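You operate a simulated robot arm through the tools that you are given. There is no shell and no other tool. Be economical: measure what you need, move in short steps, check, and stop when the job is done.

The job below is to be done with a simulated robot arm. You get a single attempt, and the scene is never put back.

Task
Plug the sink and run warm water to between its two lines.
Fine: take the strainer out and lay it on the drainer; turn the tap off.

It is judged by the outcome, as a careful person would: the job done as asked, and still so three seconds after it is handed in. It fails if anything else is knocked over, pushed out of place, dropped, spilled or broken.

Robot
A 7-joint arm with a three-finger gripper, on a carriage that runs on a rail from [-2462, -4] to [18, 0] (x, y) and turns from -2.88 to 2.915 rad about z. Base frame: it is fixed where the carriage stands at the start and does not move with it; the origin is on the floor, on the carriage's upright axis, x ahead of it, y to its left, z up; the surface under the hand at the start is at about z = 720. Lengths are in mm, angles in rad, forces in N, time in s.
With the tool pointing down near the work surface it reaches from about 200 to 720 mm from the robot's upright axis, wherever it stands. Its first joint turns from -2.007 to 2.007 rad. Places, roughly: drainer [600, 300, 900]; heat lever [900, 100, 1000]; plug hole [600, 0, 700]; sink [700, -100, 800]. Payload 2.69 kg.
Tool frame: the origin (TCP) lies between the finger pads and is the grasp point; the fingertips stand 30 mm ahead of it; z points along the fingers, y is the line along which they close. The gripper opens to 128 mm. The gripper's body begins 117 mm behind the TCP.
Orientation is that of the tool frame in the base frame, as a unit quaternion [w, x, y, z]. With the fingers straight down and closing along the base's y, the tool's x points along the base's -x, its y along +y and its z along -z.

Tools
- The arm moves only by the tool step_arm. Its argument "rows" is a list of rows, each an object of numbers (a shift or turn left out is 0, a gripper value left out holds the last): "tx", "ty", "tz": the shift along the base's x, y, z in mm; "ax", "ay", "az": the turn, a rotation vector about the base's x, y, z in rad; "fingers": the closure, from 0 (fully open) to 1 (shut). In form: [{"tx": .., "ty": .., "tz": .., "ax": .., "ay": .., "az": .., "fingers": ..}, ...]. A call has 1 to 8 rows; each row shifts and turns the commanded pose from where the row before left it. Rows are played at 5 a second. More than 50 mm and 0.15 rad between two rows, or a gripper value outside its range, and nothing of the call is played. Where a pose cannot be reached the arm comes as near as it can. A force on the tool above 50 N (or 10 N above the force at the start of the call, whichever is more), or a blocked arm, ends the call early, and 0.2 s more pass. Each finger halts on what it meets, pressing with about 40 N; the grip force reading is that of the motor and also rises with nothing between the fingers. The clock runs only during rows and for 0.2 s after the last one: add rows that do not move to give the fingers time. It gives the time, the measured TCP pose, the force on the tool (base axes), the opening and the grip force at its end, in the units of the frame above (readings bear some noise), with the torque about the TCP (base axes, N m) and any sound that the robot's microphone picked up, and new pictures: "pictures" is both (left out), scene, wrist or none.
- Cameras (640 x 400 px; columns grow to the right, rows downward): "scene" is now at [12.9, 151, 1659]; the picture's right is [-0.25, -0.97, 0.00], its down [-0.76, 0.20, -0.61] and it looks along [0.59, -0.16, -0.79] (base axes); focal length 293 px, centre (320, 200). "wrist" rides on the gripper at [58, 54, -131] in the tool frame; the picture's right is [-0.68, 0.74, 0.00], its down [-0.62, -0.57, -0.55] and it looks along [-0.40, -0.37, 0.84] (tool axes); focal length 234 px, centre (320, 200). There is no depth. A picture from a camera that has moved, and an enlarged one, comes with that camera's place and axes in the base frame and with its lens.
- raise_lower(by): slides the trunk up (or, below 0, down) by that many mm; the arm and the scene camera ride with it, the base frame stays. It gives what a move gives, with no picture.
- roll_base(legs): drives the robot by 1 to 6 legs, each [ahead, left, turn to the left] in mm, mm and rad, along the robot's own axes; the way and the turn of a leg run together, so that a leg with both is an arc; at most 1500 mm and 3.142 rad a leg. The arm and the cameras ride along, it lands a little off, and it stops where it bumps. It keeps to its track: a leg is cut to what the track allows. It gives what a move gives, and a new picture of the scene camera.
- pan_tilt(pan, tilt): turns the head with the scene camera to pan (to the left, within 2.705 rad either way) and tilt (down, from -0.506 to 1.204), counted from straight ahead of the robot. It gives what a move gives, and a new picture of the scene camera.
- zoom(camera, box): a new picture of the part [left, top, right, bottom] of that camera's present view, enlarged. It takes no simulated time.
- hand_in(): hands the job in; it is judged then, once.

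Go step by step. Nothing tells you exact positions but the pictures and the camera data: compare them with the known pose of the tool, close in by small moves and look again before you grip or let go. The budget is 120 turns and 260 pictures, counting those below and the enlarged ones. Unless the task says otherwise, let go and move clear before handing in, and close with one line.

The tools are called after ">>>" by a JSON object that holds its "name" and its "arguments". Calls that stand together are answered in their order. step_arm: Moves the arm, as the interface text tells. Its arguments: {"type":"object","properties":{"rows":{"type":"array","items":{"type":"object","properties":{"tx":{"type":"number"},"ty":{"type":"number"},"tz":{"type":"number"},"ax":{"type":"number"},"ay":{"type":"number"},"az":{"type":"number"},"fingers":{"type":"number"}}}},"pictures":{"type":"string","enum":["both","scene","wrist","none"]}},"required":["rows"]} The other tools are called the same way: raise_lower (by) slides the trunk up or down; roll_base (legs) drives the base; pan_tilt (pan, tilt) turns the head that bears the scene camera; zoom (camera, box) takes an enlarged picture of a part of a camera's view; hand_in () hands the job in.

At the start:

```text
time: 0.0
eef_pos: [590.9, -32.3, 1194.0]
tcp_rot: [0.001, 0.0, 1.0, 0.0]
force: [0.4, 0.3, 0.4]
ft_torque: [0.02, -0.01, 0.01]
opening: 128.0
grasp_force: 0.0
trunk travel left (down, up): [-825.0, 165.0]
robot x, y, heading: [-1.9, -1.6, -0.006]
head pan, tilt: [-0.257, 0.911]
```

scene: 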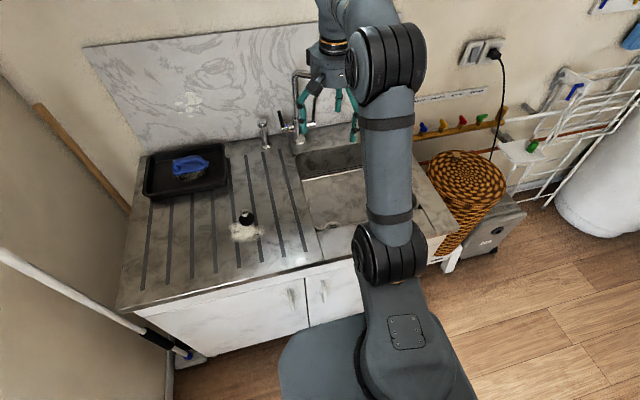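
wrist: 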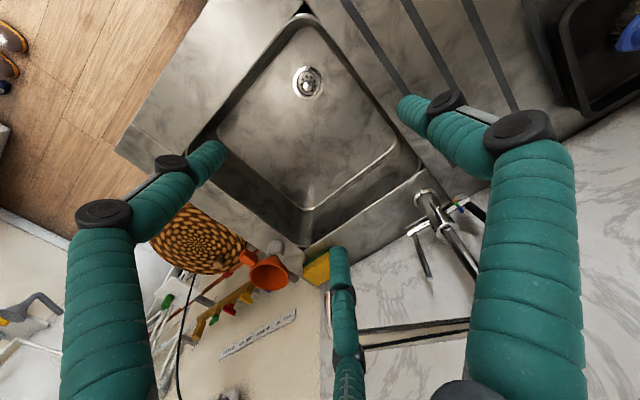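

I see a sink with a strainer in its drain, a drainer to the left with a dark plug-like object, and a tap behind. I'll look closer first.

>>> {"name": "zoom", "arguments": {"camera": "wrist", "box": [240, 40, 400, 140]}}

>>> {"name": "zoom", "arguments": {"camera": "wrist", "box": [360, 160, 520, 300]}}

>>> {"name": "zoom", "arguments": {"camera": "scene", "box": [130, 90, 350, 280]}}

>>> {"name": "zoom", "arguments": {"camera": "scene", "box": [240, 60, 370, 160]}}

```text
4.00 times, centred on (320, 90) of wrist
camera zoom: at [531.5, 21.4, 1323.6], right [0.68, 0.74, 0.0], down [0.62, -0.57, 0.55], along [0.4, -0.37, -0.84], focal length 937 px, centre (320, 640)
```

zoom: 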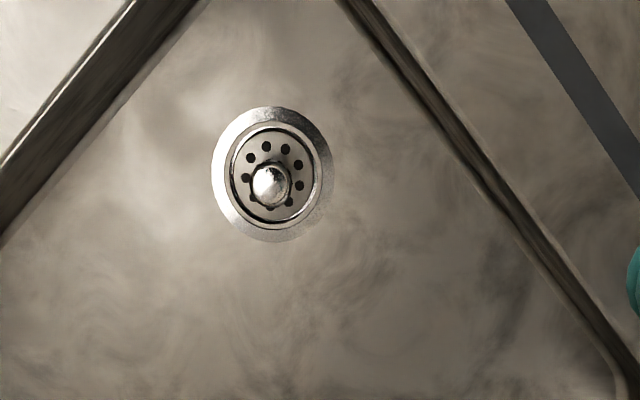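

```text
2.86 times, centred on (440, 230) of wrist
camera zoom: at [531.5, 21.4, 1323.6], right [0.68, 0.74, 0.0], down [0.62, -0.57, 0.55], along [0.4, -0.37, -0.84], focal length 669 px, centre (-23, 114)
```

zoom: 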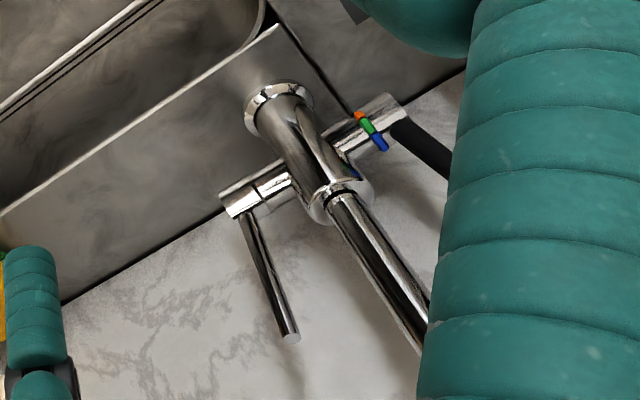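

```text
2.11 times, centred on (240, 185) of scene
camera zoom: at [12.9, 151.0, 1659.0], right [-0.25, -0.97, 0.0], down [-0.76, 0.2, -0.61], along [0.59, -0.16, -0.79], focal length 617 px, centre (488, 232)
```

zoom: 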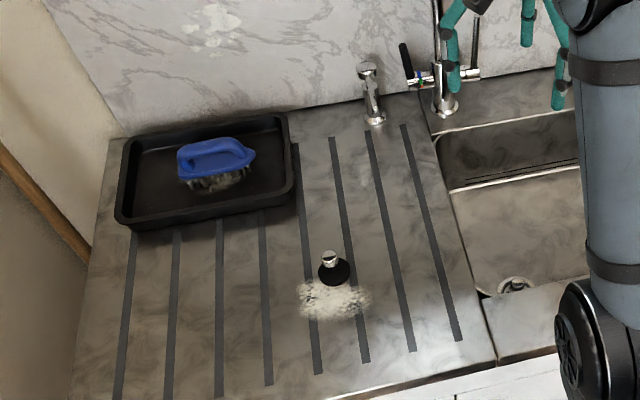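

```text
4.00 times, centred on (305, 110) of scene
camera zoom: at [12.9, 151.0, 1659.0], right [-0.25, -0.97, 0.0], down [-0.76, 0.2, -0.61], along [0.59, -0.16, -0.79], focal length 1172 px, centre (380, 560)
```

zoom: 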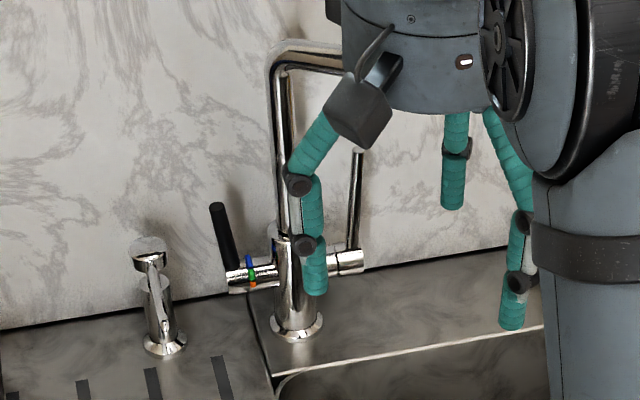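

The strainer is at about (564, -49, ~745), the plug on the drainer near (595, 244). The tap has a dark lever with colour bands (heat) and a chrome lever (flow); I'll shift the hand aside and tilt the head for a clear look.

>>> {"name": "step_arm", "arguments": {"rows": [{"ty": -45}, {"ty": -45}, {"ty": -45}, {"ty": -45}, {"tx": -30, "ty": -40}, {"tx": -45}, {"tx": -45, "fingers": 1}, {"fingers": 1}], "pictures": "wrist"}}

>>> {"name": "pan_tilt", "arguments": {"pan": 0.0, "tilt": 0.75}}

```text
time: 1.8
eef_pos: [473.5, -253.4, 1192.6]
tcp_rot: [-0.001, 0.001, 1.0, 0.0]
force: [0.4, -0.3, -0.5]
ft_torque: [-0.01, 0.05, 0.01]
opening: 85.9
grasp_force: 1.6
trunk travel left (down, up): [-825.0, 165.0]
robot x, y, heading: [5.4, -3.5, -0.0]
head pan, tilt: [-0.257, 0.911]
camera wrist: at [414.3, -199.2, 1321.5], right [0.68, 0.74, 0.0], down [0.62, -0.57, 0.55], along [0.4, -0.37, -0.84], focal length 234 px, centre (320, 200)
```

wrist: 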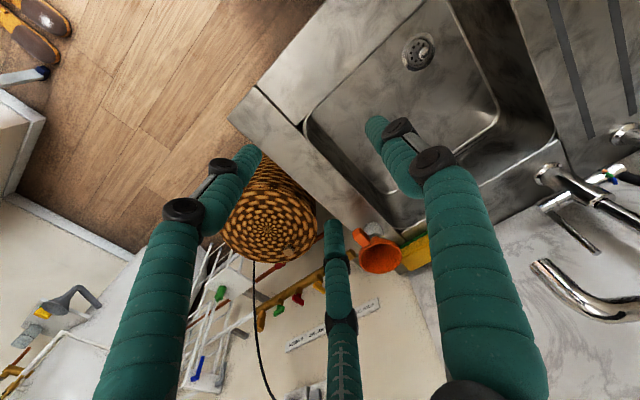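

```text
time: 2.6
eef_pos: [471.8, -252.3, 1192.4]
tcp_rot: [-0.001, 0.0, 1.0, 0.0]
force: [-0.4, 0.4, -0.1]
ft_torque: [0.0, 0.02, 0.0]
opening: 27.8
grasp_force: 1.0
trunk travel left (down, up): [-825.0, 165.0]
robot x, y, heading: [1.1, -2.5, 0.003]
head pan, tilt: [0.0, 0.75]
camera scene: at [23.1, 169.9, 1671.6], right [0.0, -1.0, 0.0], down [-0.68, 0.0, -0.73], along [0.73, 0.0, -0.68], focal length 293 px, centre (320, 200)
```

scene: 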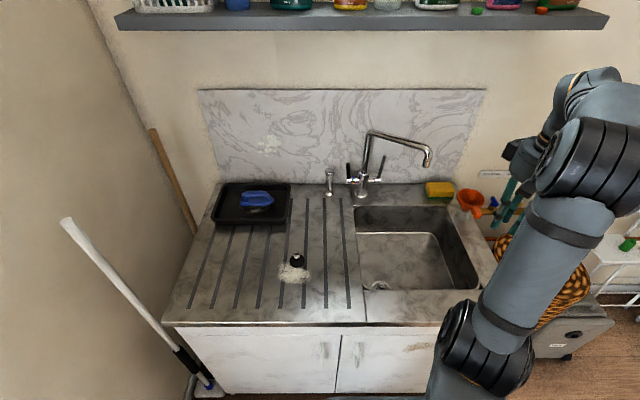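

The view is clear now; zooming on tap and sink, and checking the closed fingers.

>>> {"name": "zoom", "arguments": {"camera": "scene", "box": [310, 110, 470, 210]}}

>>> {"name": "zoom", "arguments": {"camera": "scene", "box": [340, 195, 500, 295]}}

>>> {"name": "zoom", "arguments": {"camera": "scene", "box": [260, 235, 340, 285]}}

>>> {"name": "step_arm", "arguments": {"rows": [{"fingers": 1}], "pictures": "wrist"}}

```text
4.00 times, centred on (390, 160) of scene
camera zoom: at [23.1, 169.9, 1671.6], right [0.0, -1.0, 0.0], down [-0.68, 0.0, -0.73], along [0.73, 0.0, -0.68], focal length 1172 px, centre (40, 360)
```

zoom: 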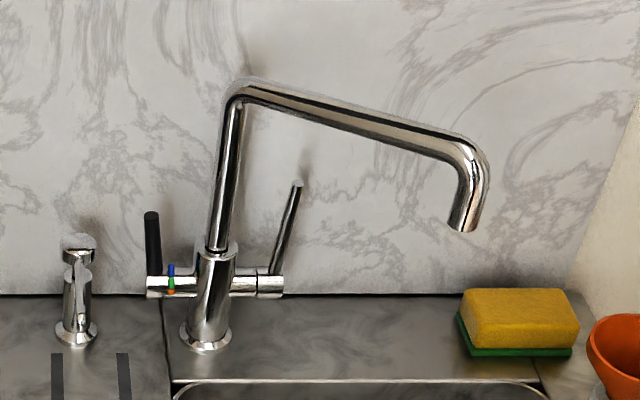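

```text
4.00 times, centred on (420, 245) of scene
camera zoom: at [23.1, 169.9, 1671.6], right [0.0, -1.0, 0.0], down [-0.68, 0.0, -0.73], along [0.73, 0.0, -0.68], focal length 1172 px, centre (-80, 20)
```

zoom: 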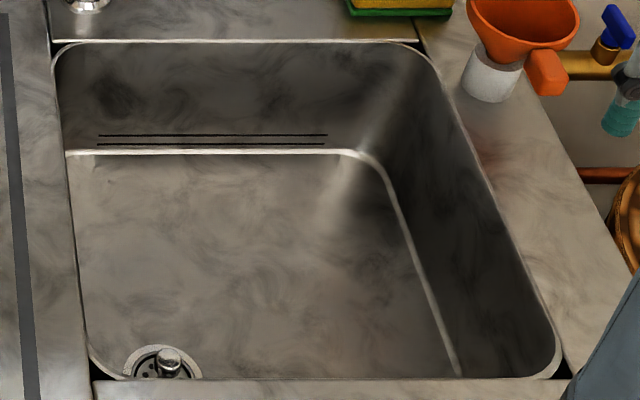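

```text
8.00 times, centred on (300, 260) of scene
camera zoom: at [23.1, 169.9, 1671.6], right [0.0, -1.0, 0.0], down [-0.68, 0.0, -0.73], along [0.73, 0.0, -0.68], focal length 2343 px, centre (480, -280)
```

zoom: 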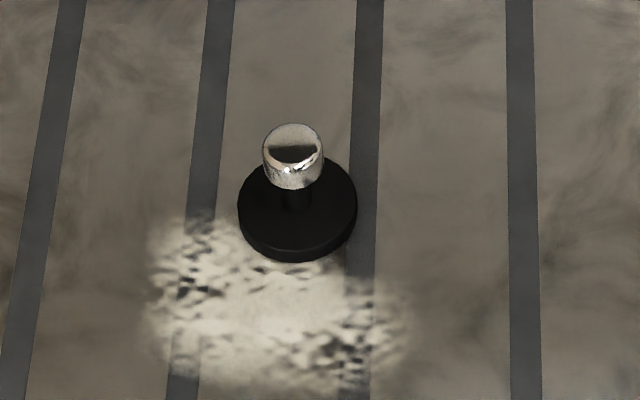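

```text
time: 3.0
eef_pos: [472.9, -254.3, 1193.1]
tcp_rot: [-0.001, 0.0, 1.0, 0.001]
force: [0.0, 0.1, 0.3]
ft_torque: [-0.02, -0.01, 0.01]
opening: 2.5
grasp_force: 5.6
trunk travel left (down, up): [-825.0, 165.0]
robot x, y, heading: [0.9, 1.7, -0.001]
head pan, tilt: [0.0, 0.75]
camera wrist: at [413.4, -199.5, 1322.0], right [0.68, 0.74, 0.0], down [0.62, -0.57, 0.55], along [0.4, -0.37, -0.84], focal length 234 px, centre (320, 200)
```

wrist: 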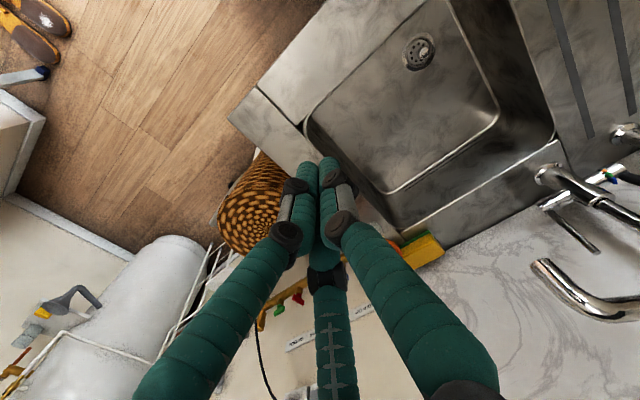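

The two lines are low on the back wall (roughly z 760–774), and the spout looks to hang over the sink. Looking at the levers finer.

>>> {"name": "zoom", "arguments": {"camera": "scene", "box": [340, 155, 396, 190]}}

>>> {"name": "zoom", "arguments": {"camera": "scene", "box": [360, 270, 400, 295]}}

>>> {"name": "zoom", "arguments": {"camera": "wrist", "box": [380, 20, 460, 70]}}

```text
11.43 times, centred on (368, 172) of scene
camera zoom: at [23.2, 170.0, 1671.6], right [0.0, -1.0, 0.0], down [-0.68, 0.0, -0.73], along [0.73, 0.0, -0.68], focal length 3347 px, centre (-229, 514)
```

zoom: 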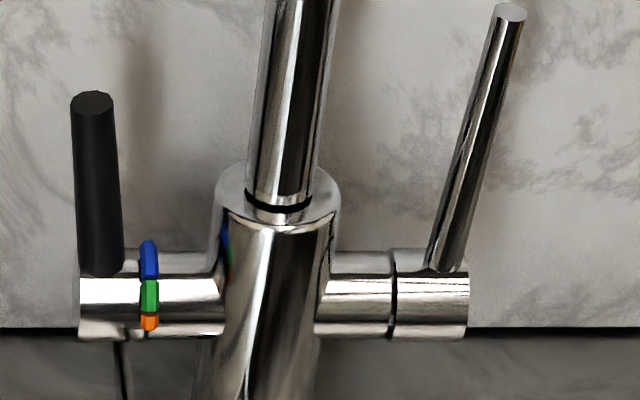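

```text
16.00 times, centred on (380, 282) of scene
camera zoom: at [23.2, 170.0, 1671.6], right [0.0, -1.0, 0.0], down [-0.68, 0.0, -0.73], along [0.73, 0.0, -0.68], focal length 4686 px, centre (-640, -1120)
```

zoom: 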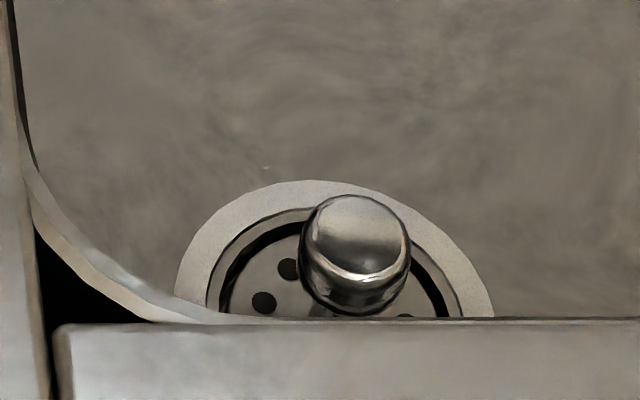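

```text
8.00 times, centred on (420, 45) of wrist
camera zoom: at [413.4, -199.5, 1322.0], right [0.68, 0.74, 0.0], down [0.62, -0.57, 0.55], along [0.4, -0.37, -0.84], focal length 1873 px, centre (-480, 1440)
```

zoom: 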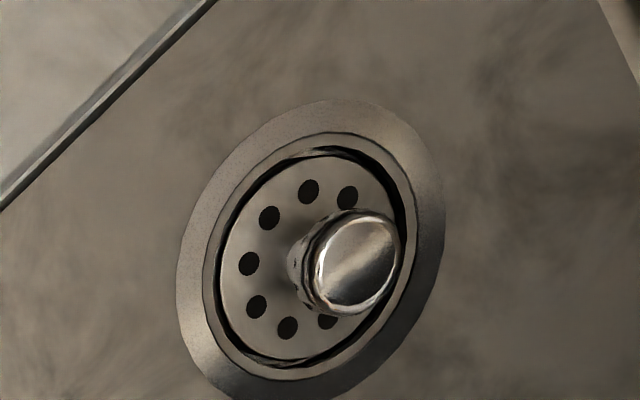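

The heat collar reads blue (lever upright = cold), green about 45° towards me (warm), orange lower (hot). The strainer knob triangulates to about (564, -47, 750); I'll bring the hand over it.

>>> {"name": "step_arm", "arguments": {"rows": [{"tx": 30, "ty": 35, "fingers": 0.55}, {"tx": 30, "ty": 38}, {"tx": 31, "ty": 39}, {"ty": 45}, {"ty": 45}, {"ty": 4}, {"tz": -50}, {"tz": -50}], "pictures": "none"}}

>>> {"name": "step_arm", "arguments": {"rows": [{"tz": -50}, {"tz": -50}, {"tz": -50}, {"tz": -40}], "pictures": "both"}}

```text
time: 4.8
eef_pos: [564.6, -46.5, 1098.3]
tcp_rot: [-0.001, 0.0, 1.0, 0.0]
force: [0.3, 0.1, 0.4]
ft_torque: [-0.02, 0.02, -0.03]
opening: 57.7
grasp_force: 0.0
trunk travel left (down, up): [-825.0, 165.0]
robot x, y, heading: [1.6, -0.0, -0.003]
head pan, tilt: [0.0, 0.75]
```

```text
time: 5.8
eef_pos: [554.2, -49.3, 902.1]
tcp_rot: [0.0, 0.0, 1.0, -0.001]
force: [-0.2, -0.2, -0.4]
ft_torque: [0.0, 0.0, 0.01]
opening: 57.3
grasp_force: 0.1
trunk travel left (down, up): [-825.0, 165.0]
robot x, y, heading: [0.8, -0.8, -0.001]
head pan, tilt: [0.0, 0.75]
camera scene: at [24.7, 169.8, 1671.7], right [0.0, -1.0, 0.0], down [-0.68, 0.0, -0.73], along [0.73, 0.0, -0.68], focal length 293 px, centre (320, 200)
camera wrist: at [496.3, 5.5, 1032.1], right [0.68, 0.74, 0.0], down [0.62, -0.57, 0.55], along [0.4, -0.37, -0.84], focal length 234 px, centre (320, 200)
```

scene: 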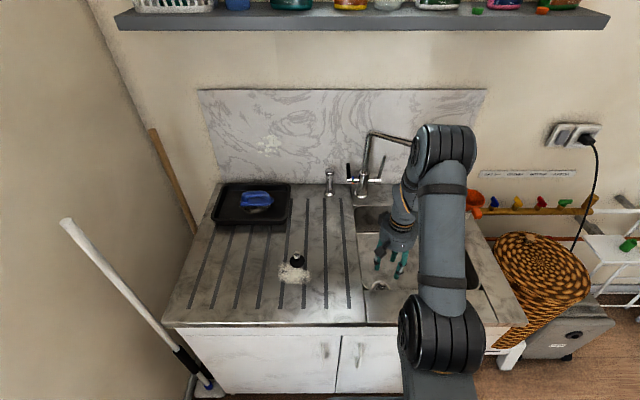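
wrist: 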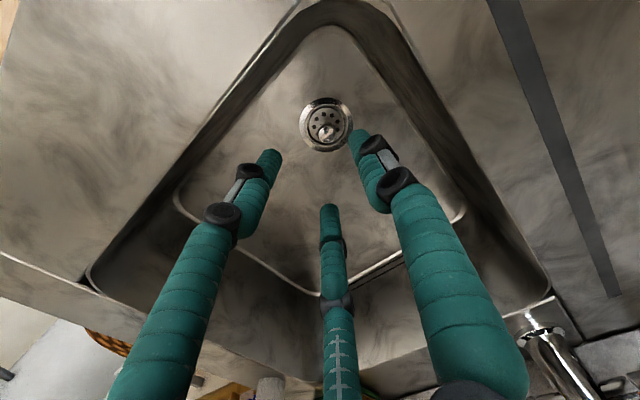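

The arm is near its reach limit at this trunk height (pose lags), so I'll lift the arm and lower the trunk instead.

>>> {"name": "step_arm", "arguments": {"rows": [{"tz": 50}, {"tz": 50}, {"tz": 50}, {"tz": 50}, {}], "pictures": "none"}}

>>> {"name": "raise_lower", "arguments": {"by": -250}}

>>> {"name": "step_arm", "arguments": {"rows": [{}], "pictures": "both"}}

```text
time: 7.0
eef_pos: [557.7, -45.7, 1105.2]
tcp_rot: [0.0, 0.0, 1.0, 0.001]
force: [0.8, -0.2, -0.3]
ft_torque: [0.02, 0.03, 0.02]
opening: 57.7
grasp_force: 0.1
trunk travel left (down, up): [-825.0, 165.0]
robot x, y, heading: [-0.8, 0.8, 0.001]
head pan, tilt: [0.0, 0.75]
```

```text
time: 9.6
eef_pos: [556.8, -44.6, 854.3]
tcp_rot: [0.0, 0.0, 1.0, 0.0]
force: [-0.1, -0.9, -0.1]
ft_torque: [-0.01, 0.02, -0.02]
opening: 57.6
grasp_force: 0.0
trunk travel left (down, up): [-575.0, 415.0]
robot x, y, heading: [2.7, 0.9, 0.003]
head pan, tilt: [0.0, 0.75]
```

```text
time: 9.9
eef_pos: [556.4, -45.0, 854.8]
tcp_rot: [0.0, 0.001, 1.0, 0.0]
force: [0.2, -0.5, 0.2]
ft_torque: [-0.01, 0.0, 0.0]
opening: 57.5
grasp_force: 0.0
trunk travel left (down, up): [-575.0, 415.0]
robot x, y, heading: [3.5, -0.3, 0.002]
head pan, tilt: [0.0, 0.75]
camera scene: at [23.3, 170.0, 1421.7], right [0.0, -1.0, 0.0], down [-0.68, 0.0, -0.73], along [0.73, 0.0, -0.68], focal length 293 px, centre (320, 200)
camera wrist: at [497.6, 8.9, 984.2], right [0.68, 0.74, 0.0], down [0.62, -0.57, 0.55], along [0.4, -0.37, -0.84], focal length 234 px, centre (320, 200)
```

scene: 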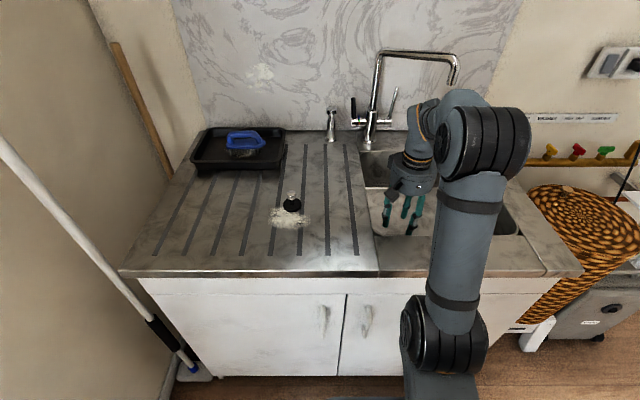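
wrist: 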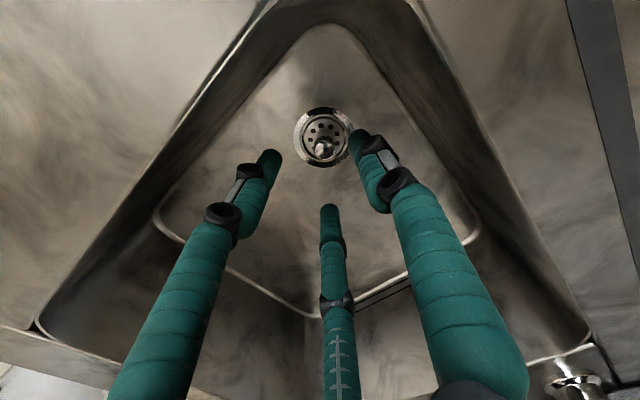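

Sitting over the drain now; knob re-triangulates to (563, -47). Descend to z≈785 and look.

>>> {"name": "step_arm", "arguments": {"rows": [{"tx": 6.5, "ty": -2}, {"tz": -35}, {"tz": -30}, {}], "pictures": "wrist"}}

>>> {"name": "zoom", "arguments": {"camera": "wrist", "box": [240, 90, 400, 190]}}

```text
time: 10.9
eef_pos: [565.2, -48.7, 790.3]
tcp_rot: [0.0, 0.0, 1.0, 0.0]
force: [0.1, -1.2, -0.1]
ft_torque: [0.01, -0.01, -0.01]
opening: 57.8
grasp_force: 0.0
trunk travel left (down, up): [-575.0, 415.0]
robot x, y, heading: [1.3, 1.5, -0.004]
head pan, tilt: [0.0, 0.75]
camera wrist: at [506.1, 6.0, 919.2], right [0.68, 0.74, 0.0], down [0.62, -0.57, 0.55], along [0.4, -0.37, -0.84], focal length 234 px, centre (320, 200)
```

wrist: 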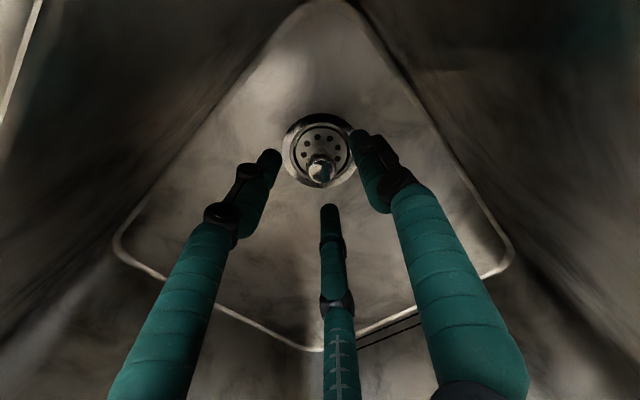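

```text
4.00 times, centred on (320, 140) of wrist
camera zoom: at [506.1, 6.0, 919.2], right [0.68, 0.74, 0.0], down [0.62, -0.57, 0.55], along [0.4, -0.37, -0.84], focal length 937 px, centre (320, 440)
```

zoom: 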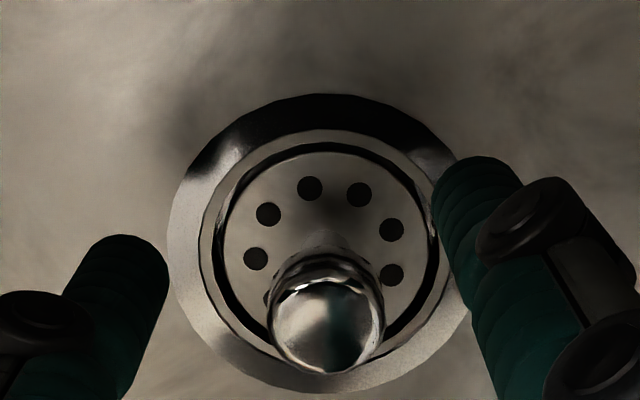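

Knob centre is at about (566, -48), knob top near z 755 and drain ring near z 715. Lower so tips are near z 733 and close.

>>> {"name": "step_arm", "arguments": {"rows": [{"tz": -15}, {"tz": -12}, {"fingers": 0.75}, {"fingers": 1.0}, {}, {}], "pictures": "wrist"}}

>>> {"name": "zoom", "arguments": {"camera": "wrist", "box": [240, 110, 400, 210]}}

```text
time: 12.3
eef_pos: [565.9, -47.1, 762.3]
tcp_rot: [0.001, 0.0, 1.0, 0.001]
force: [2.9, -0.7, 1.1]
ft_torque: [-0.03, -0.09, -0.02]
opening: 22.2
grasp_force: 27.8
trunk travel left (down, up): [-575.0, 415.0]
robot x, y, heading: [-1.0, 3.5, -0.005]
head pan, tilt: [0.0, 0.75]
camera wrist: at [506.4, 7.0, 892.0], right [0.68, 0.74, 0.0], down [0.62, -0.57, 0.55], along [0.41, -0.37, -0.84], focal length 234 px, centre (320, 200)
```

wrist: 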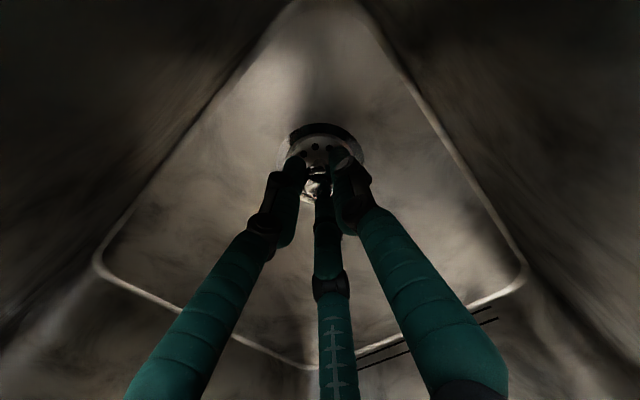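

```text
4.00 times, centred on (320, 160) of wrist
camera zoom: at [506.4, 7.0, 892.0], right [0.68, 0.74, 0.0], down [0.62, -0.57, 0.55], along [0.41, -0.37, -0.84], focal length 937 px, centre (320, 360)
```

zoom: 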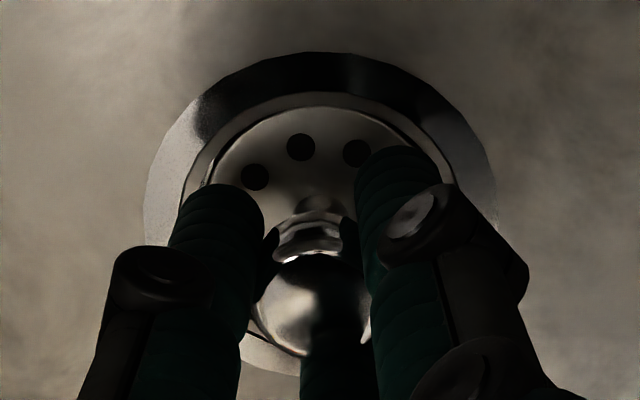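

The knob is held (22 mm, 28 N). Lift slowly.

>>> {"name": "step_arm", "arguments": {"rows": [{"tz": 10}, {"tz": 15}, {"tz": 20}, {"tz": 25}], "pictures": "wrist"}}

>>> {"name": "zoom", "arguments": {"camera": "wrist", "box": [240, 90, 400, 210]}}

```text
time: 13.3
eef_pos: [564.0, -47.6, 834.5]
tcp_rot: [0.0, 0.0, 1.0, 0.0]
force: [1.1, 0.1, -0.6]
ft_torque: [0.02, -0.02, 0.0]
opening: 21.8
grasp_force: 40.0
trunk travel left (down, up): [-575.0, 415.0]
robot x, y, heading: [0.2, -0.5, -0.001]
head pan, tilt: [0.0, 0.75]
camera wrist: at [505.5, 7.3, 963.0], right [0.68, 0.74, 0.0], down [0.62, -0.57, 0.55], along [0.4, -0.37, -0.84], focal length 234 px, centre (320, 200)
```

wrist: 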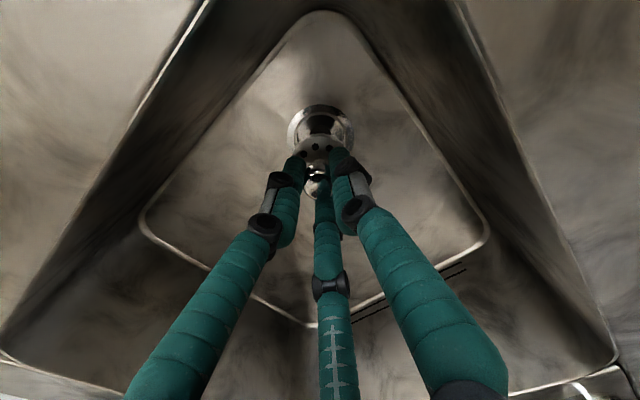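

```text
3.33 times, centred on (320, 150) of wrist
camera zoom: at [505.5, 7.3, 963.0], right [0.68, 0.74, 0.0], down [0.62, -0.57, 0.55], along [0.4, -0.37, -0.84], focal length 781 px, centre (320, 367)
```

zoom: 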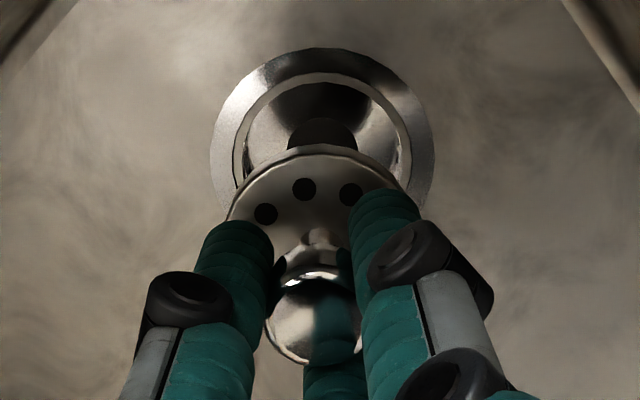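

The strainer is out. Lift it above the counter and carry it to a clear spot on the drainer near (640, 125).

>>> {"name": "step_arm", "arguments": {"rows": [{"tz": 45}, {"tz": 45}, {"tz": 45}, {"tz": 45}, {"tx": 25, "ty": 42}, {"tx": 25, "ty": 42}, {"tx": 25, "ty": 42}, {"ty": 45}], "pictures": "both"}}

>>> {"name": "zoom", "arguments": {"camera": "scene", "box": [260, 90, 440, 270]}}

```text
time: 15.2
eef_pos: [610.3, 115.7, 1011.7]
tcp_rot: [-0.001, -0.001, 1.0, -0.001]
force: [-0.6, 0.1, -1.0]
ft_torque: [-0.05, 0.05, 0.03]
opening: 22.0
grasp_force: 39.7
out of reach, approached as far as the arm can: row 7, 8
trunk travel left (down, up): [-575.0, 415.0]
robot x, y, heading: [-3.5, -1.6, 0.0]
head pan, tilt: [0.0, 0.75]
camera scene: at [24.2, 171.8, 1421.3], right [0.0, -1.0, 0.0], down [-0.68, 0.0, -0.73], along [0.73, 0.0, -0.68], focal length 293 px, centre (320, 200)
camera wrist: at [550.2, 170.0, 1141.1], right [0.68, 0.74, 0.0], down [0.62, -0.56, 0.55], along [0.4, -0.37, -0.84], focal length 234 px, centre (320, 200)
```

scene: 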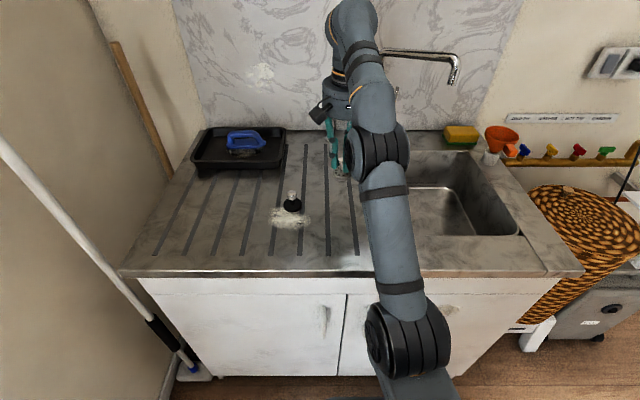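
wrist: 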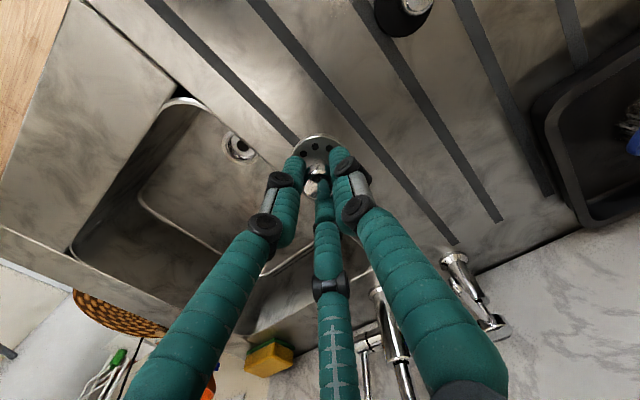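

```text
2.22 times, centred on (350, 180) of scene
camera zoom: at [24.2, 171.8, 1421.3], right [0.0, -1.0, 0.0], down [-0.68, 0.0, -0.73], along [0.73, 0.0, -0.68], focal length 651 px, centre (253, 244)
```

zoom: 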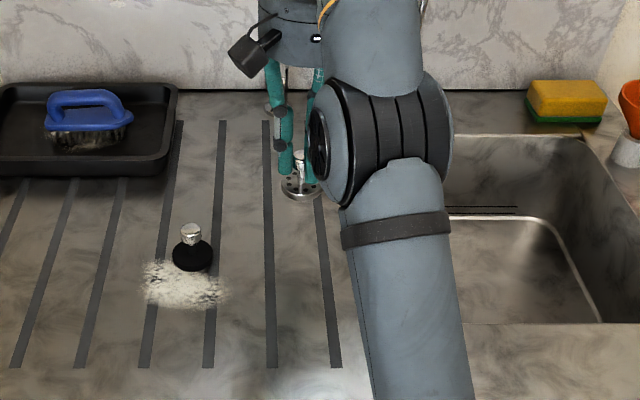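

Position (610, 116) is free drainer space. Lower gently until contact.

>>> {"name": "step_arm", "arguments": {"rows": [{"ty": 6, "tz": -15}, {"tz": -15}, {"tz": -10}, {}], "pictures": "scene"}}

>>> {"name": "zoom", "arguments": {"camera": "scene", "box": [290, 110, 390, 210]}}

```text
time: 16.1
eef_pos: [610.2, 121.5, 973.4]
tcp_rot: [0.001, 0.0, 1.0, 0.0]
force: [0.1, -0.1, -0.7]
ft_torque: [0.01, 0.04, -0.02]
opening: 21.6
grasp_force: 40.4
trunk travel left (down, up): [-575.0, 415.0]
robot x, y, heading: [-2.2, -3.6, 0.005]
head pan, tilt: [0.0, 0.75]
camera scene: at [23.3, 170.1, 1421.6], right [0.0, -1.0, 0.0], down [-0.68, 0.0, -0.73], along [0.73, 0.0, -0.68], focal length 293 px, centre (320, 200)
```

scene: 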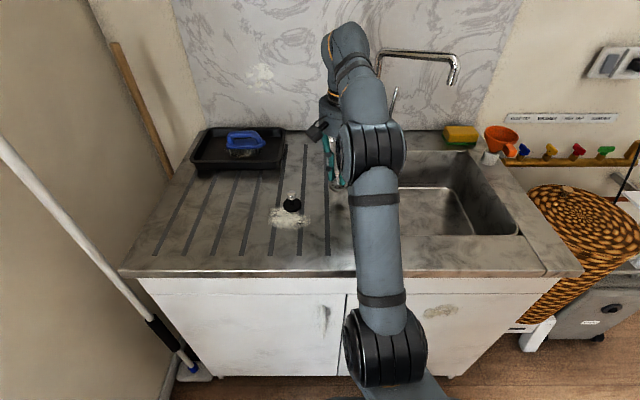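

```text
4.00 times, centred on (340, 160) of scene
camera zoom: at [23.3, 170.1, 1421.6], right [0.0, -1.0, 0.0], down [-0.68, 0.0, -0.73], along [0.73, 0.0, -0.68], focal length 1172 px, centre (240, 360)
```

zoom: 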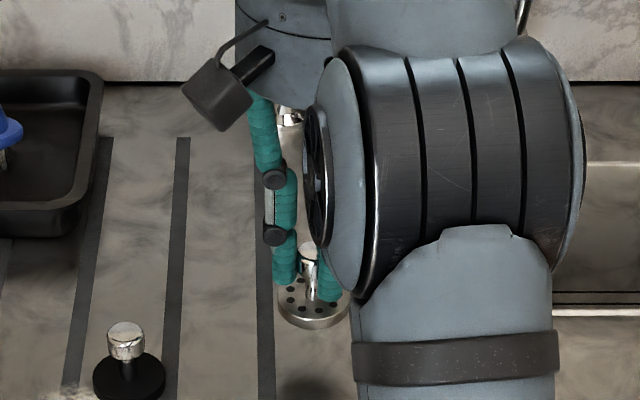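

>>> {"name": "step_arm", "arguments": {"rows": [{"tz": -12}, {}], "pictures": "none"}}

>>> {"name": "step_arm", "arguments": {"rows": [{"tz": -8}, {}], "pictures": "none"}}

>>> {"name": "step_arm", "arguments": {"rows": [{"tz": -5}, {}], "pictures": "scene"}}

>>> {"name": "zoom", "arguments": {"camera": "scene", "box": [290, 120, 370, 220]}}

```text
time: 16.8
eef_pos: [607.6, 121.7, 959.3]
tcp_rot: [0.0, 0.0, 1.0, 0.0]
force: [-0.7, 0.3, -0.4]
ft_torque: [0.01, 0.04, 0.01]
opening: 21.7
grasp_force: 39.7
trunk travel left (down, up): [-575.0, 415.0]
robot x, y, heading: [-0.5, -3.3, 0.006]
head pan, tilt: [0.0, 0.75]
```

```text
time: 17.4
eef_pos: [608.0, 122.7, 953.1]
tcp_rot: [0.0, 0.0, 1.0, 0.0]
force: [-0.1, -0.3, -0.5]
ft_torque: [0.0, -0.01, -0.02]
opening: 21.8
grasp_force: 39.9
trunk travel left (down, up): [-575.0, 415.0]
robot x, y, heading: [-1.3, 0.5, -0.002]
head pan, tilt: [0.0, 0.75]
```

```text
time: 17.9
eef_pos: [609.2, 123.1, 947.6]
tcp_rot: [0.0, -0.001, 1.0, 0.0]
force: [0.7, 0.9, -0.5]
ft_torque: [0.03, 0.0, -0.02]
opening: 21.8
grasp_force: 39.7
trunk travel left (down, up): [-575.0, 415.0]
robot x, y, heading: [2.9, 2.8, -0.0]
head pan, tilt: [0.0, 0.75]
camera scene: at [23.3, 170.0, 1421.6], right [0.0, -1.0, 0.0], down [-0.68, 0.0, -0.73], along [0.73, 0.0, -0.68], focal length 293 px, centre (320, 200)
```

scene: 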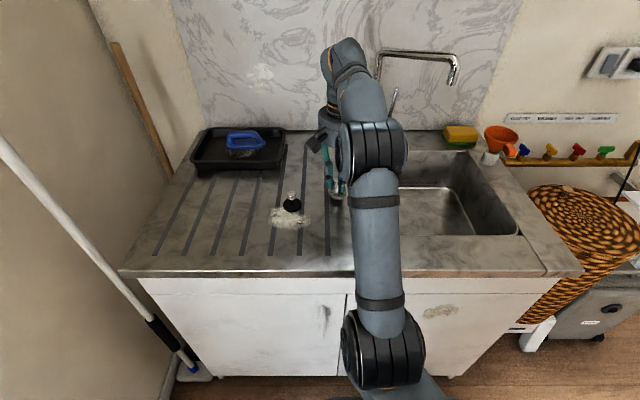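

```text
4.00 times, centred on (330, 170) of scene
camera zoom: at [23.3, 170.0, 1421.6], right [0.0, -1.0, 0.0], down [-0.68, 0.0, -0.73], along [0.73, 0.0, -0.68], focal length 1172 px, centre (280, 320)
```

zoom: 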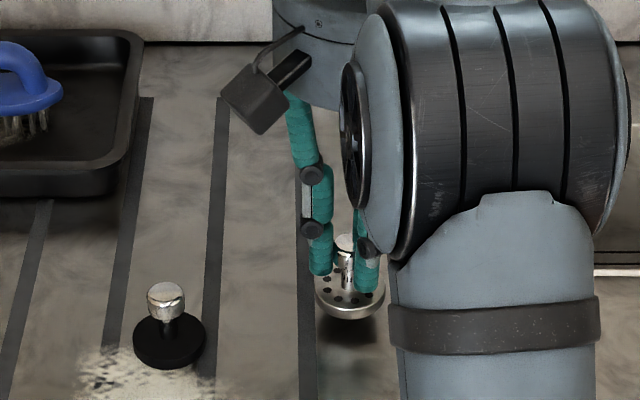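

>>> {"name": "step_arm", "arguments": {"rows": [{"tz": -7}, {}], "pictures": "none"}}

>>> {"name": "step_arm", "arguments": {"rows": [{"tz": -5}, {}], "pictures": "none"}}

>>> {"name": "step_arm", "arguments": {"rows": [{"tz": -4}, {}], "pictures": "none"}}

>>> {"name": "zoom", "arguments": {"camera": "scene", "box": [290, 120, 370, 220]}}

```text
time: 18.6
eef_pos: [609.3, 121.9, 938.7]
tcp_rot: [0.0, -0.001, 1.0, 0.0]
force: [-0.1, 0.4, 0.3]
ft_torque: [0.01, 0.0, -0.01]
opening: 22.0
grasp_force: 39.5
trunk travel left (down, up): [-575.0, 415.0]
robot x, y, heading: [3.7, 0.6, 0.0]
head pan, tilt: [0.0, 0.75]
```

```text
time: 19.1
eef_pos: [609.6, 121.5, 933.5]
tcp_rot: [0.0, 0.0, 1.0, 0.0]
force: [-0.5, 0.1, -0.3]
ft_torque: [0.0, -0.03, 0.01]
opening: 21.4
grasp_force: 39.9
trunk travel left (down, up): [-575.0, 415.0]
robot x, y, heading: [-2.9, -0.4, -0.001]
head pan, tilt: [0.0, 0.75]
```

```text
time: 19.8
eef_pos: [608.5, 121.3, 933.3]
tcp_rot: [0.005, 0.0, 1.0, 0.0]
force: [7.2, 1.0, 24.9]
ft_torque: [0.15, 0.14, 0.0]
opening: 21.6
grasp_force: 40.1
trunk travel left (down, up): [-575.0, 415.0]
robot x, y, heading: [1.0, -0.5, -0.001]
head pan, tilt: [0.0, 0.75]
```

```text
4.00 times, centred on (330, 170) of scene
camera zoom: at [21.5, 169.4, 1422.1], right [0.0, -1.0, 0.0], down [-0.68, 0.0, -0.73], along [0.73, 0.0, -0.68], focal length 1172 px, centre (280, 320)
```

zoom: 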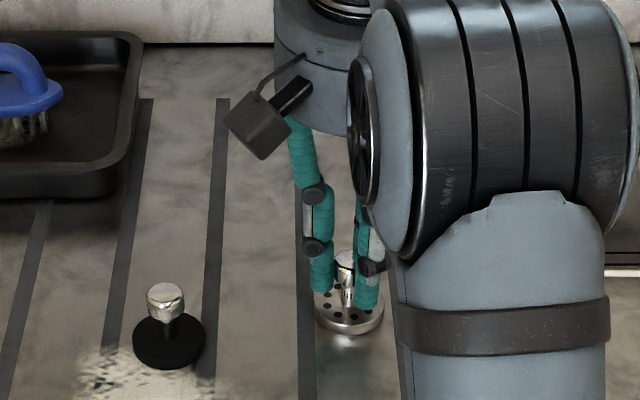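

Contact at TCP z≈933. Ease off 3 mm, open, and rise.

>>> {"name": "step_arm", "arguments": {"rows": [{"tz": 3}, {"fingers": 0.8}, {"fingers": 0.6}, {"fingers": 0.55}, {"tz": 40}, {"tz": 45}], "pictures": "both"}}

>>> {"name": "zoom", "arguments": {"camera": "wrist", "box": [200, 60, 440, 210]}}

>>> {"name": "zoom", "arguments": {"camera": "scene", "box": [260, 110, 380, 220]}}

```text
time: 21.1
eef_pos: [600.1, 120.7, 1015.8]
tcp_rot: [0.002, -0.001, 1.0, 0.0]
force: [-0.3, 0.8, -0.2]
ft_torque: [-0.01, -0.08, 0.03]
opening: 57.6
grasp_force: 0.1
out of reach, approached as far as the arm can: row 6
trunk travel left (down, up): [-575.0, 415.0]
robot x, y, heading: [-3.0, -2.1, -0.002]
head pan, tilt: [0.0, 0.75]
camera scene: at [22.1, 170.1, 1421.6], right [0.0, -1.0, 0.0], down [-0.68, 0.0, -0.73], along [0.73, 0.0, -0.68], focal length 293 px, centre (320, 200)
camera wrist: at [540.1, 174.2, 1145.8], right [0.68, 0.74, 0.0], down [0.62, -0.56, 0.55], along [0.41, -0.37, -0.84], focal length 234 px, centre (320, 200)
```

scene: 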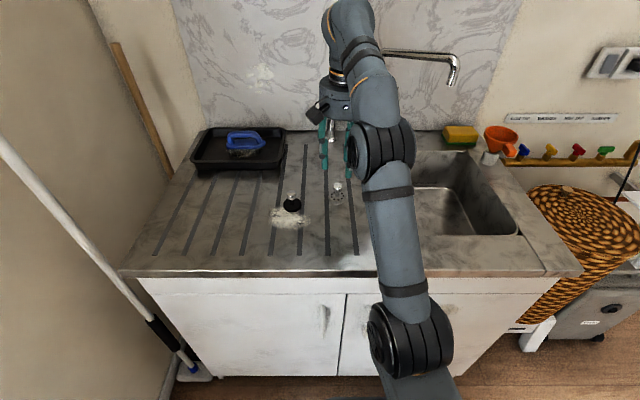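
wrist: 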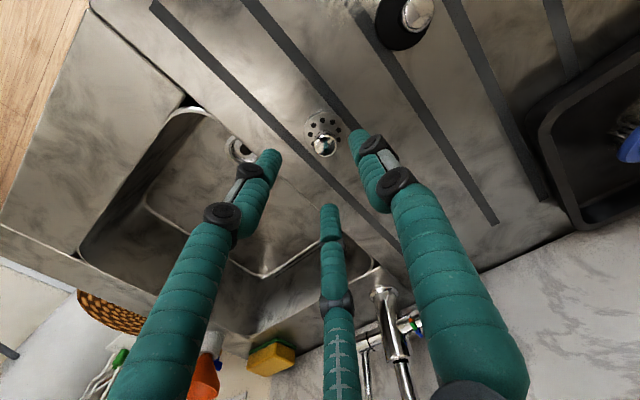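

```text
2.67 times, centred on (320, 135) of wrist
camera zoom: at [540.1, 174.2, 1145.8], right [0.68, 0.74, 0.0], down [0.62, -0.56, 0.55], along [0.41, -0.37, -0.84], focal length 624 px, centre (320, 373)
```

zoom: 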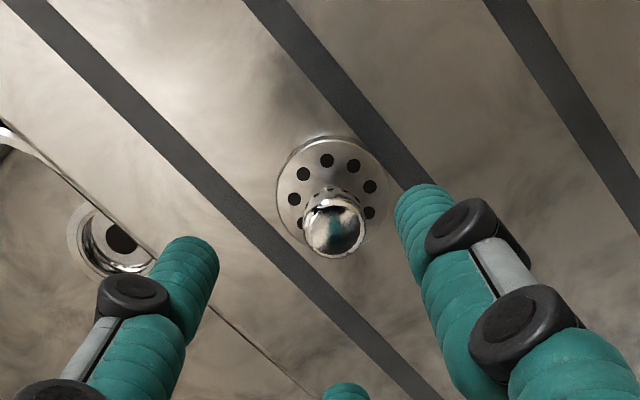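

```text
3.64 times, centred on (320, 165) of scene
camera zoom: at [22.1, 170.1, 1421.6], right [0.0, -1.0, 0.0], down [-0.68, 0.0, -0.73], along [0.73, 0.0, -0.68], focal length 1065 px, centre (320, 327)
```

zoom: 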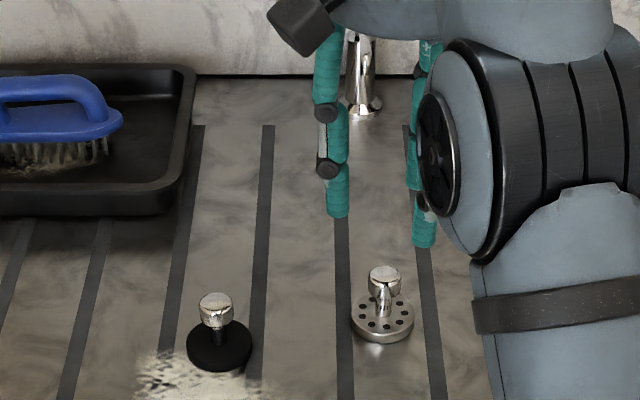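

The strainer stands on the drainer. Plug is at about (577, 243), knob centre near z 922; move over it.

>>> {"name": "step_arm", "arguments": {"rows": [{"tx": -6, "ty": 40}, {"tx": -9, "ty": 42}, {"tx": -9, "ty": 40}, {"tz": -25}, {}], "pictures": "both"}}

>>> {"name": "zoom", "arguments": {"camera": "wrist", "box": [220, 70, 420, 210]}}

>>> {"name": "zoom", "arguments": {"camera": "scene", "box": [240, 110, 360, 230]}}

```text
time: 22.4
eef_pos: [563.8, 234.3, 993.7]
tcp_rot: [0.0, 0.001, 1.0, 0.0]
force: [0.4, 0.1, 0.6]
ft_torque: [0.0, -0.01, -0.02]
opening: 57.4
grasp_force: 0.0
out of reach, approached as far as the arm can: row 2, 3
trunk travel left (down, up): [-575.0, 415.0]
robot x, y, heading: [1.2, 2.7, -0.002]
head pan, tilt: [0.0, 0.75]
camera scene: at [23.3, 170.1, 1421.6], right [0.0, -1.0, 0.0], down [-0.68, 0.0, -0.73], along [0.73, 0.0, -0.68], focal length 293 px, centre (320, 200)
camera wrist: at [504.3, 288.5, 1123.4], right [0.68, 0.74, 0.0], down [0.62, -0.57, 0.55], along [0.4, -0.37, -0.84], focal length 234 px, centre (320, 200)
```

scene: 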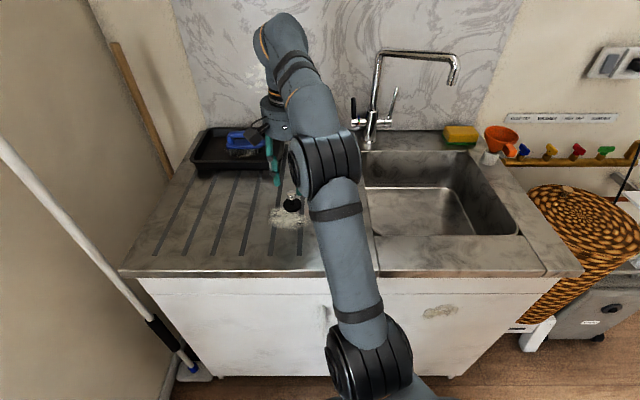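
wrist: 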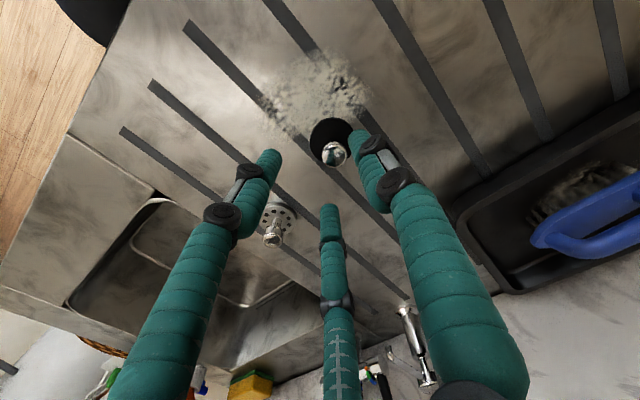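

```text
2.86 times, centred on (320, 140) of wrist
camera zoom: at [504.3, 288.5, 1123.4], right [0.68, 0.74, 0.0], down [0.62, -0.57, 0.55], along [0.4, -0.37, -0.84], focal length 669 px, centre (320, 371)
```

zoom: 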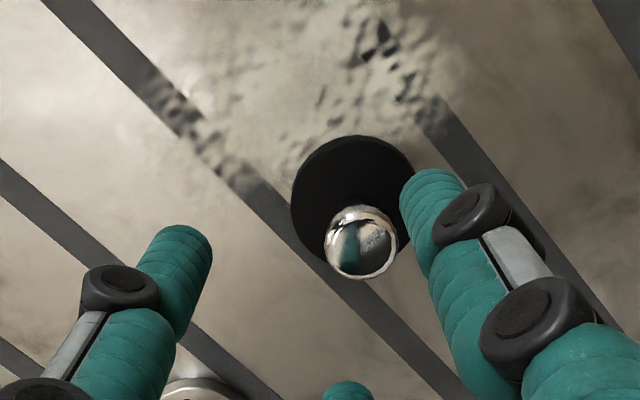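

```text
3.33 times, centred on (300, 170) of scene
camera zoom: at [23.3, 170.1, 1421.6], right [0.0, -1.0, 0.0], down [-0.68, 0.0, -0.73], along [0.73, 0.0, -0.68], focal length 976 px, centre (387, 300)
```

zoom: 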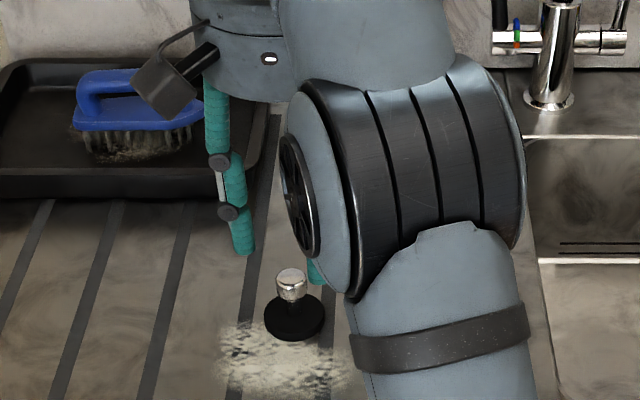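

Knob at (572, 243). Descend with correction and recheck.

>>> {"name": "step_arm", "arguments": {"rows": [{"tz": -25}, {"tx": 8, "ty": 9}, {}], "pictures": "wrist"}}

>>> {"name": "zoom", "arguments": {"camera": "wrist", "box": [220, 70, 420, 210]}}

```text
time: 23.1
eef_pos: [571.8, 243.4, 965.3]
tcp_rot: [0.0, 0.0, 1.0, -0.001]
force: [0.1, 0.1, 0.1]
ft_torque: [0.02, -0.04, 0.02]
opening: 57.3
grasp_force: 0.0
trunk travel left (down, up): [-575.0, 415.0]
robot x, y, heading: [2.9, -0.3, -0.0]
head pan, tilt: [0.0, 0.75]
camera wrist: at [512.6, 299.3, 1095.6], right [0.68, 0.74, 0.0], down [0.62, -0.57, 0.55], along [0.4, -0.37, -0.84], focal length 234 px, centre (320, 200)
```

wrist: 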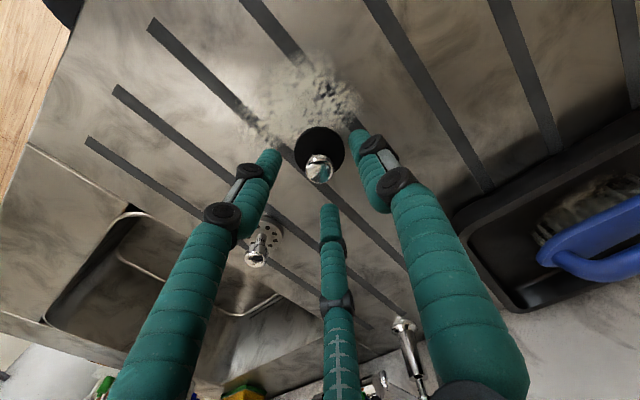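

```text
2.86 times, centred on (320, 140) of wrist
camera zoom: at [512.6, 299.3, 1095.6], right [0.68, 0.74, 0.0], down [0.62, -0.57, 0.55], along [0.4, -0.37, -0.84], focal length 669 px, centre (320, 371)
```

zoom: 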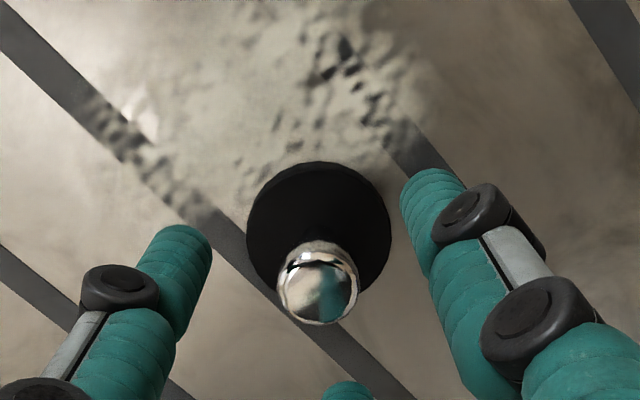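

Aligned. Descend to z≈938 and grip.

>>> {"name": "step_arm", "arguments": {"rows": [{"tz": -15}, {"tz": -12}, {"fingers": 0.75}, {"fingers": 1.0}, {}, {}], "pictures": "none"}}

>>> {"name": "zoom", "arguments": {"camera": "wrist", "box": [220, 90, 420, 230]}}

>>> {"name": "zoom", "arguments": {"camera": "scene", "box": [240, 130, 340, 230]}}

```text
time: 24.6
eef_pos: [572.5, 244.8, 939.2]
tcp_rot: [0.0, 0.0, 1.0, 0.0]
force: [-0.3, 0.1, 0.2]
ft_torque: [0.03, -0.01, 0.03]
opening: 22.8
grasp_force: 27.4
trunk travel left (down, up): [-575.0, 415.0]
robot x, y, heading: [2.4, -3.6, 0.001]
head pan, tilt: [0.0, 0.75]
```

```text
2.86 times, centred on (320, 160) of wrist
camera zoom: at [512.8, 299.5, 1069.6], right [0.68, 0.74, 0.0], down [0.62, -0.57, 0.55], along [0.4, -0.37, -0.84], focal length 669 px, centre (320, 314)
```

zoom: 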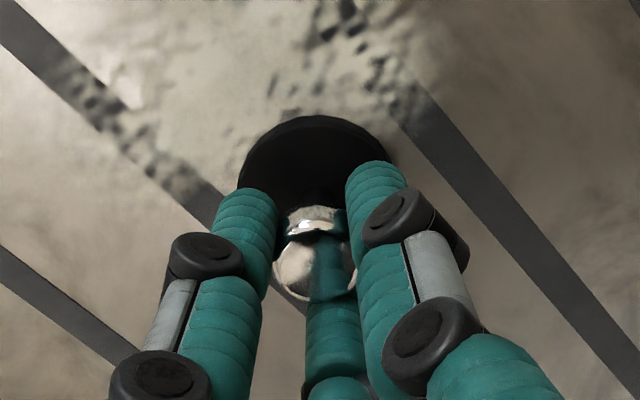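

```text
4.00 times, centred on (290, 180) of scene
camera zoom: at [23.3, 170.0, 1421.6], right [0.0, -1.0, 0.0], down [-0.68, 0.0, -0.73], along [0.73, 0.0, -0.68], focal length 1172 px, centre (440, 280)
```

zoom: 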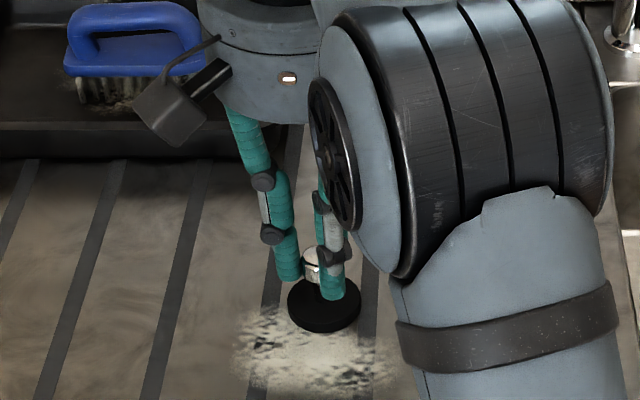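

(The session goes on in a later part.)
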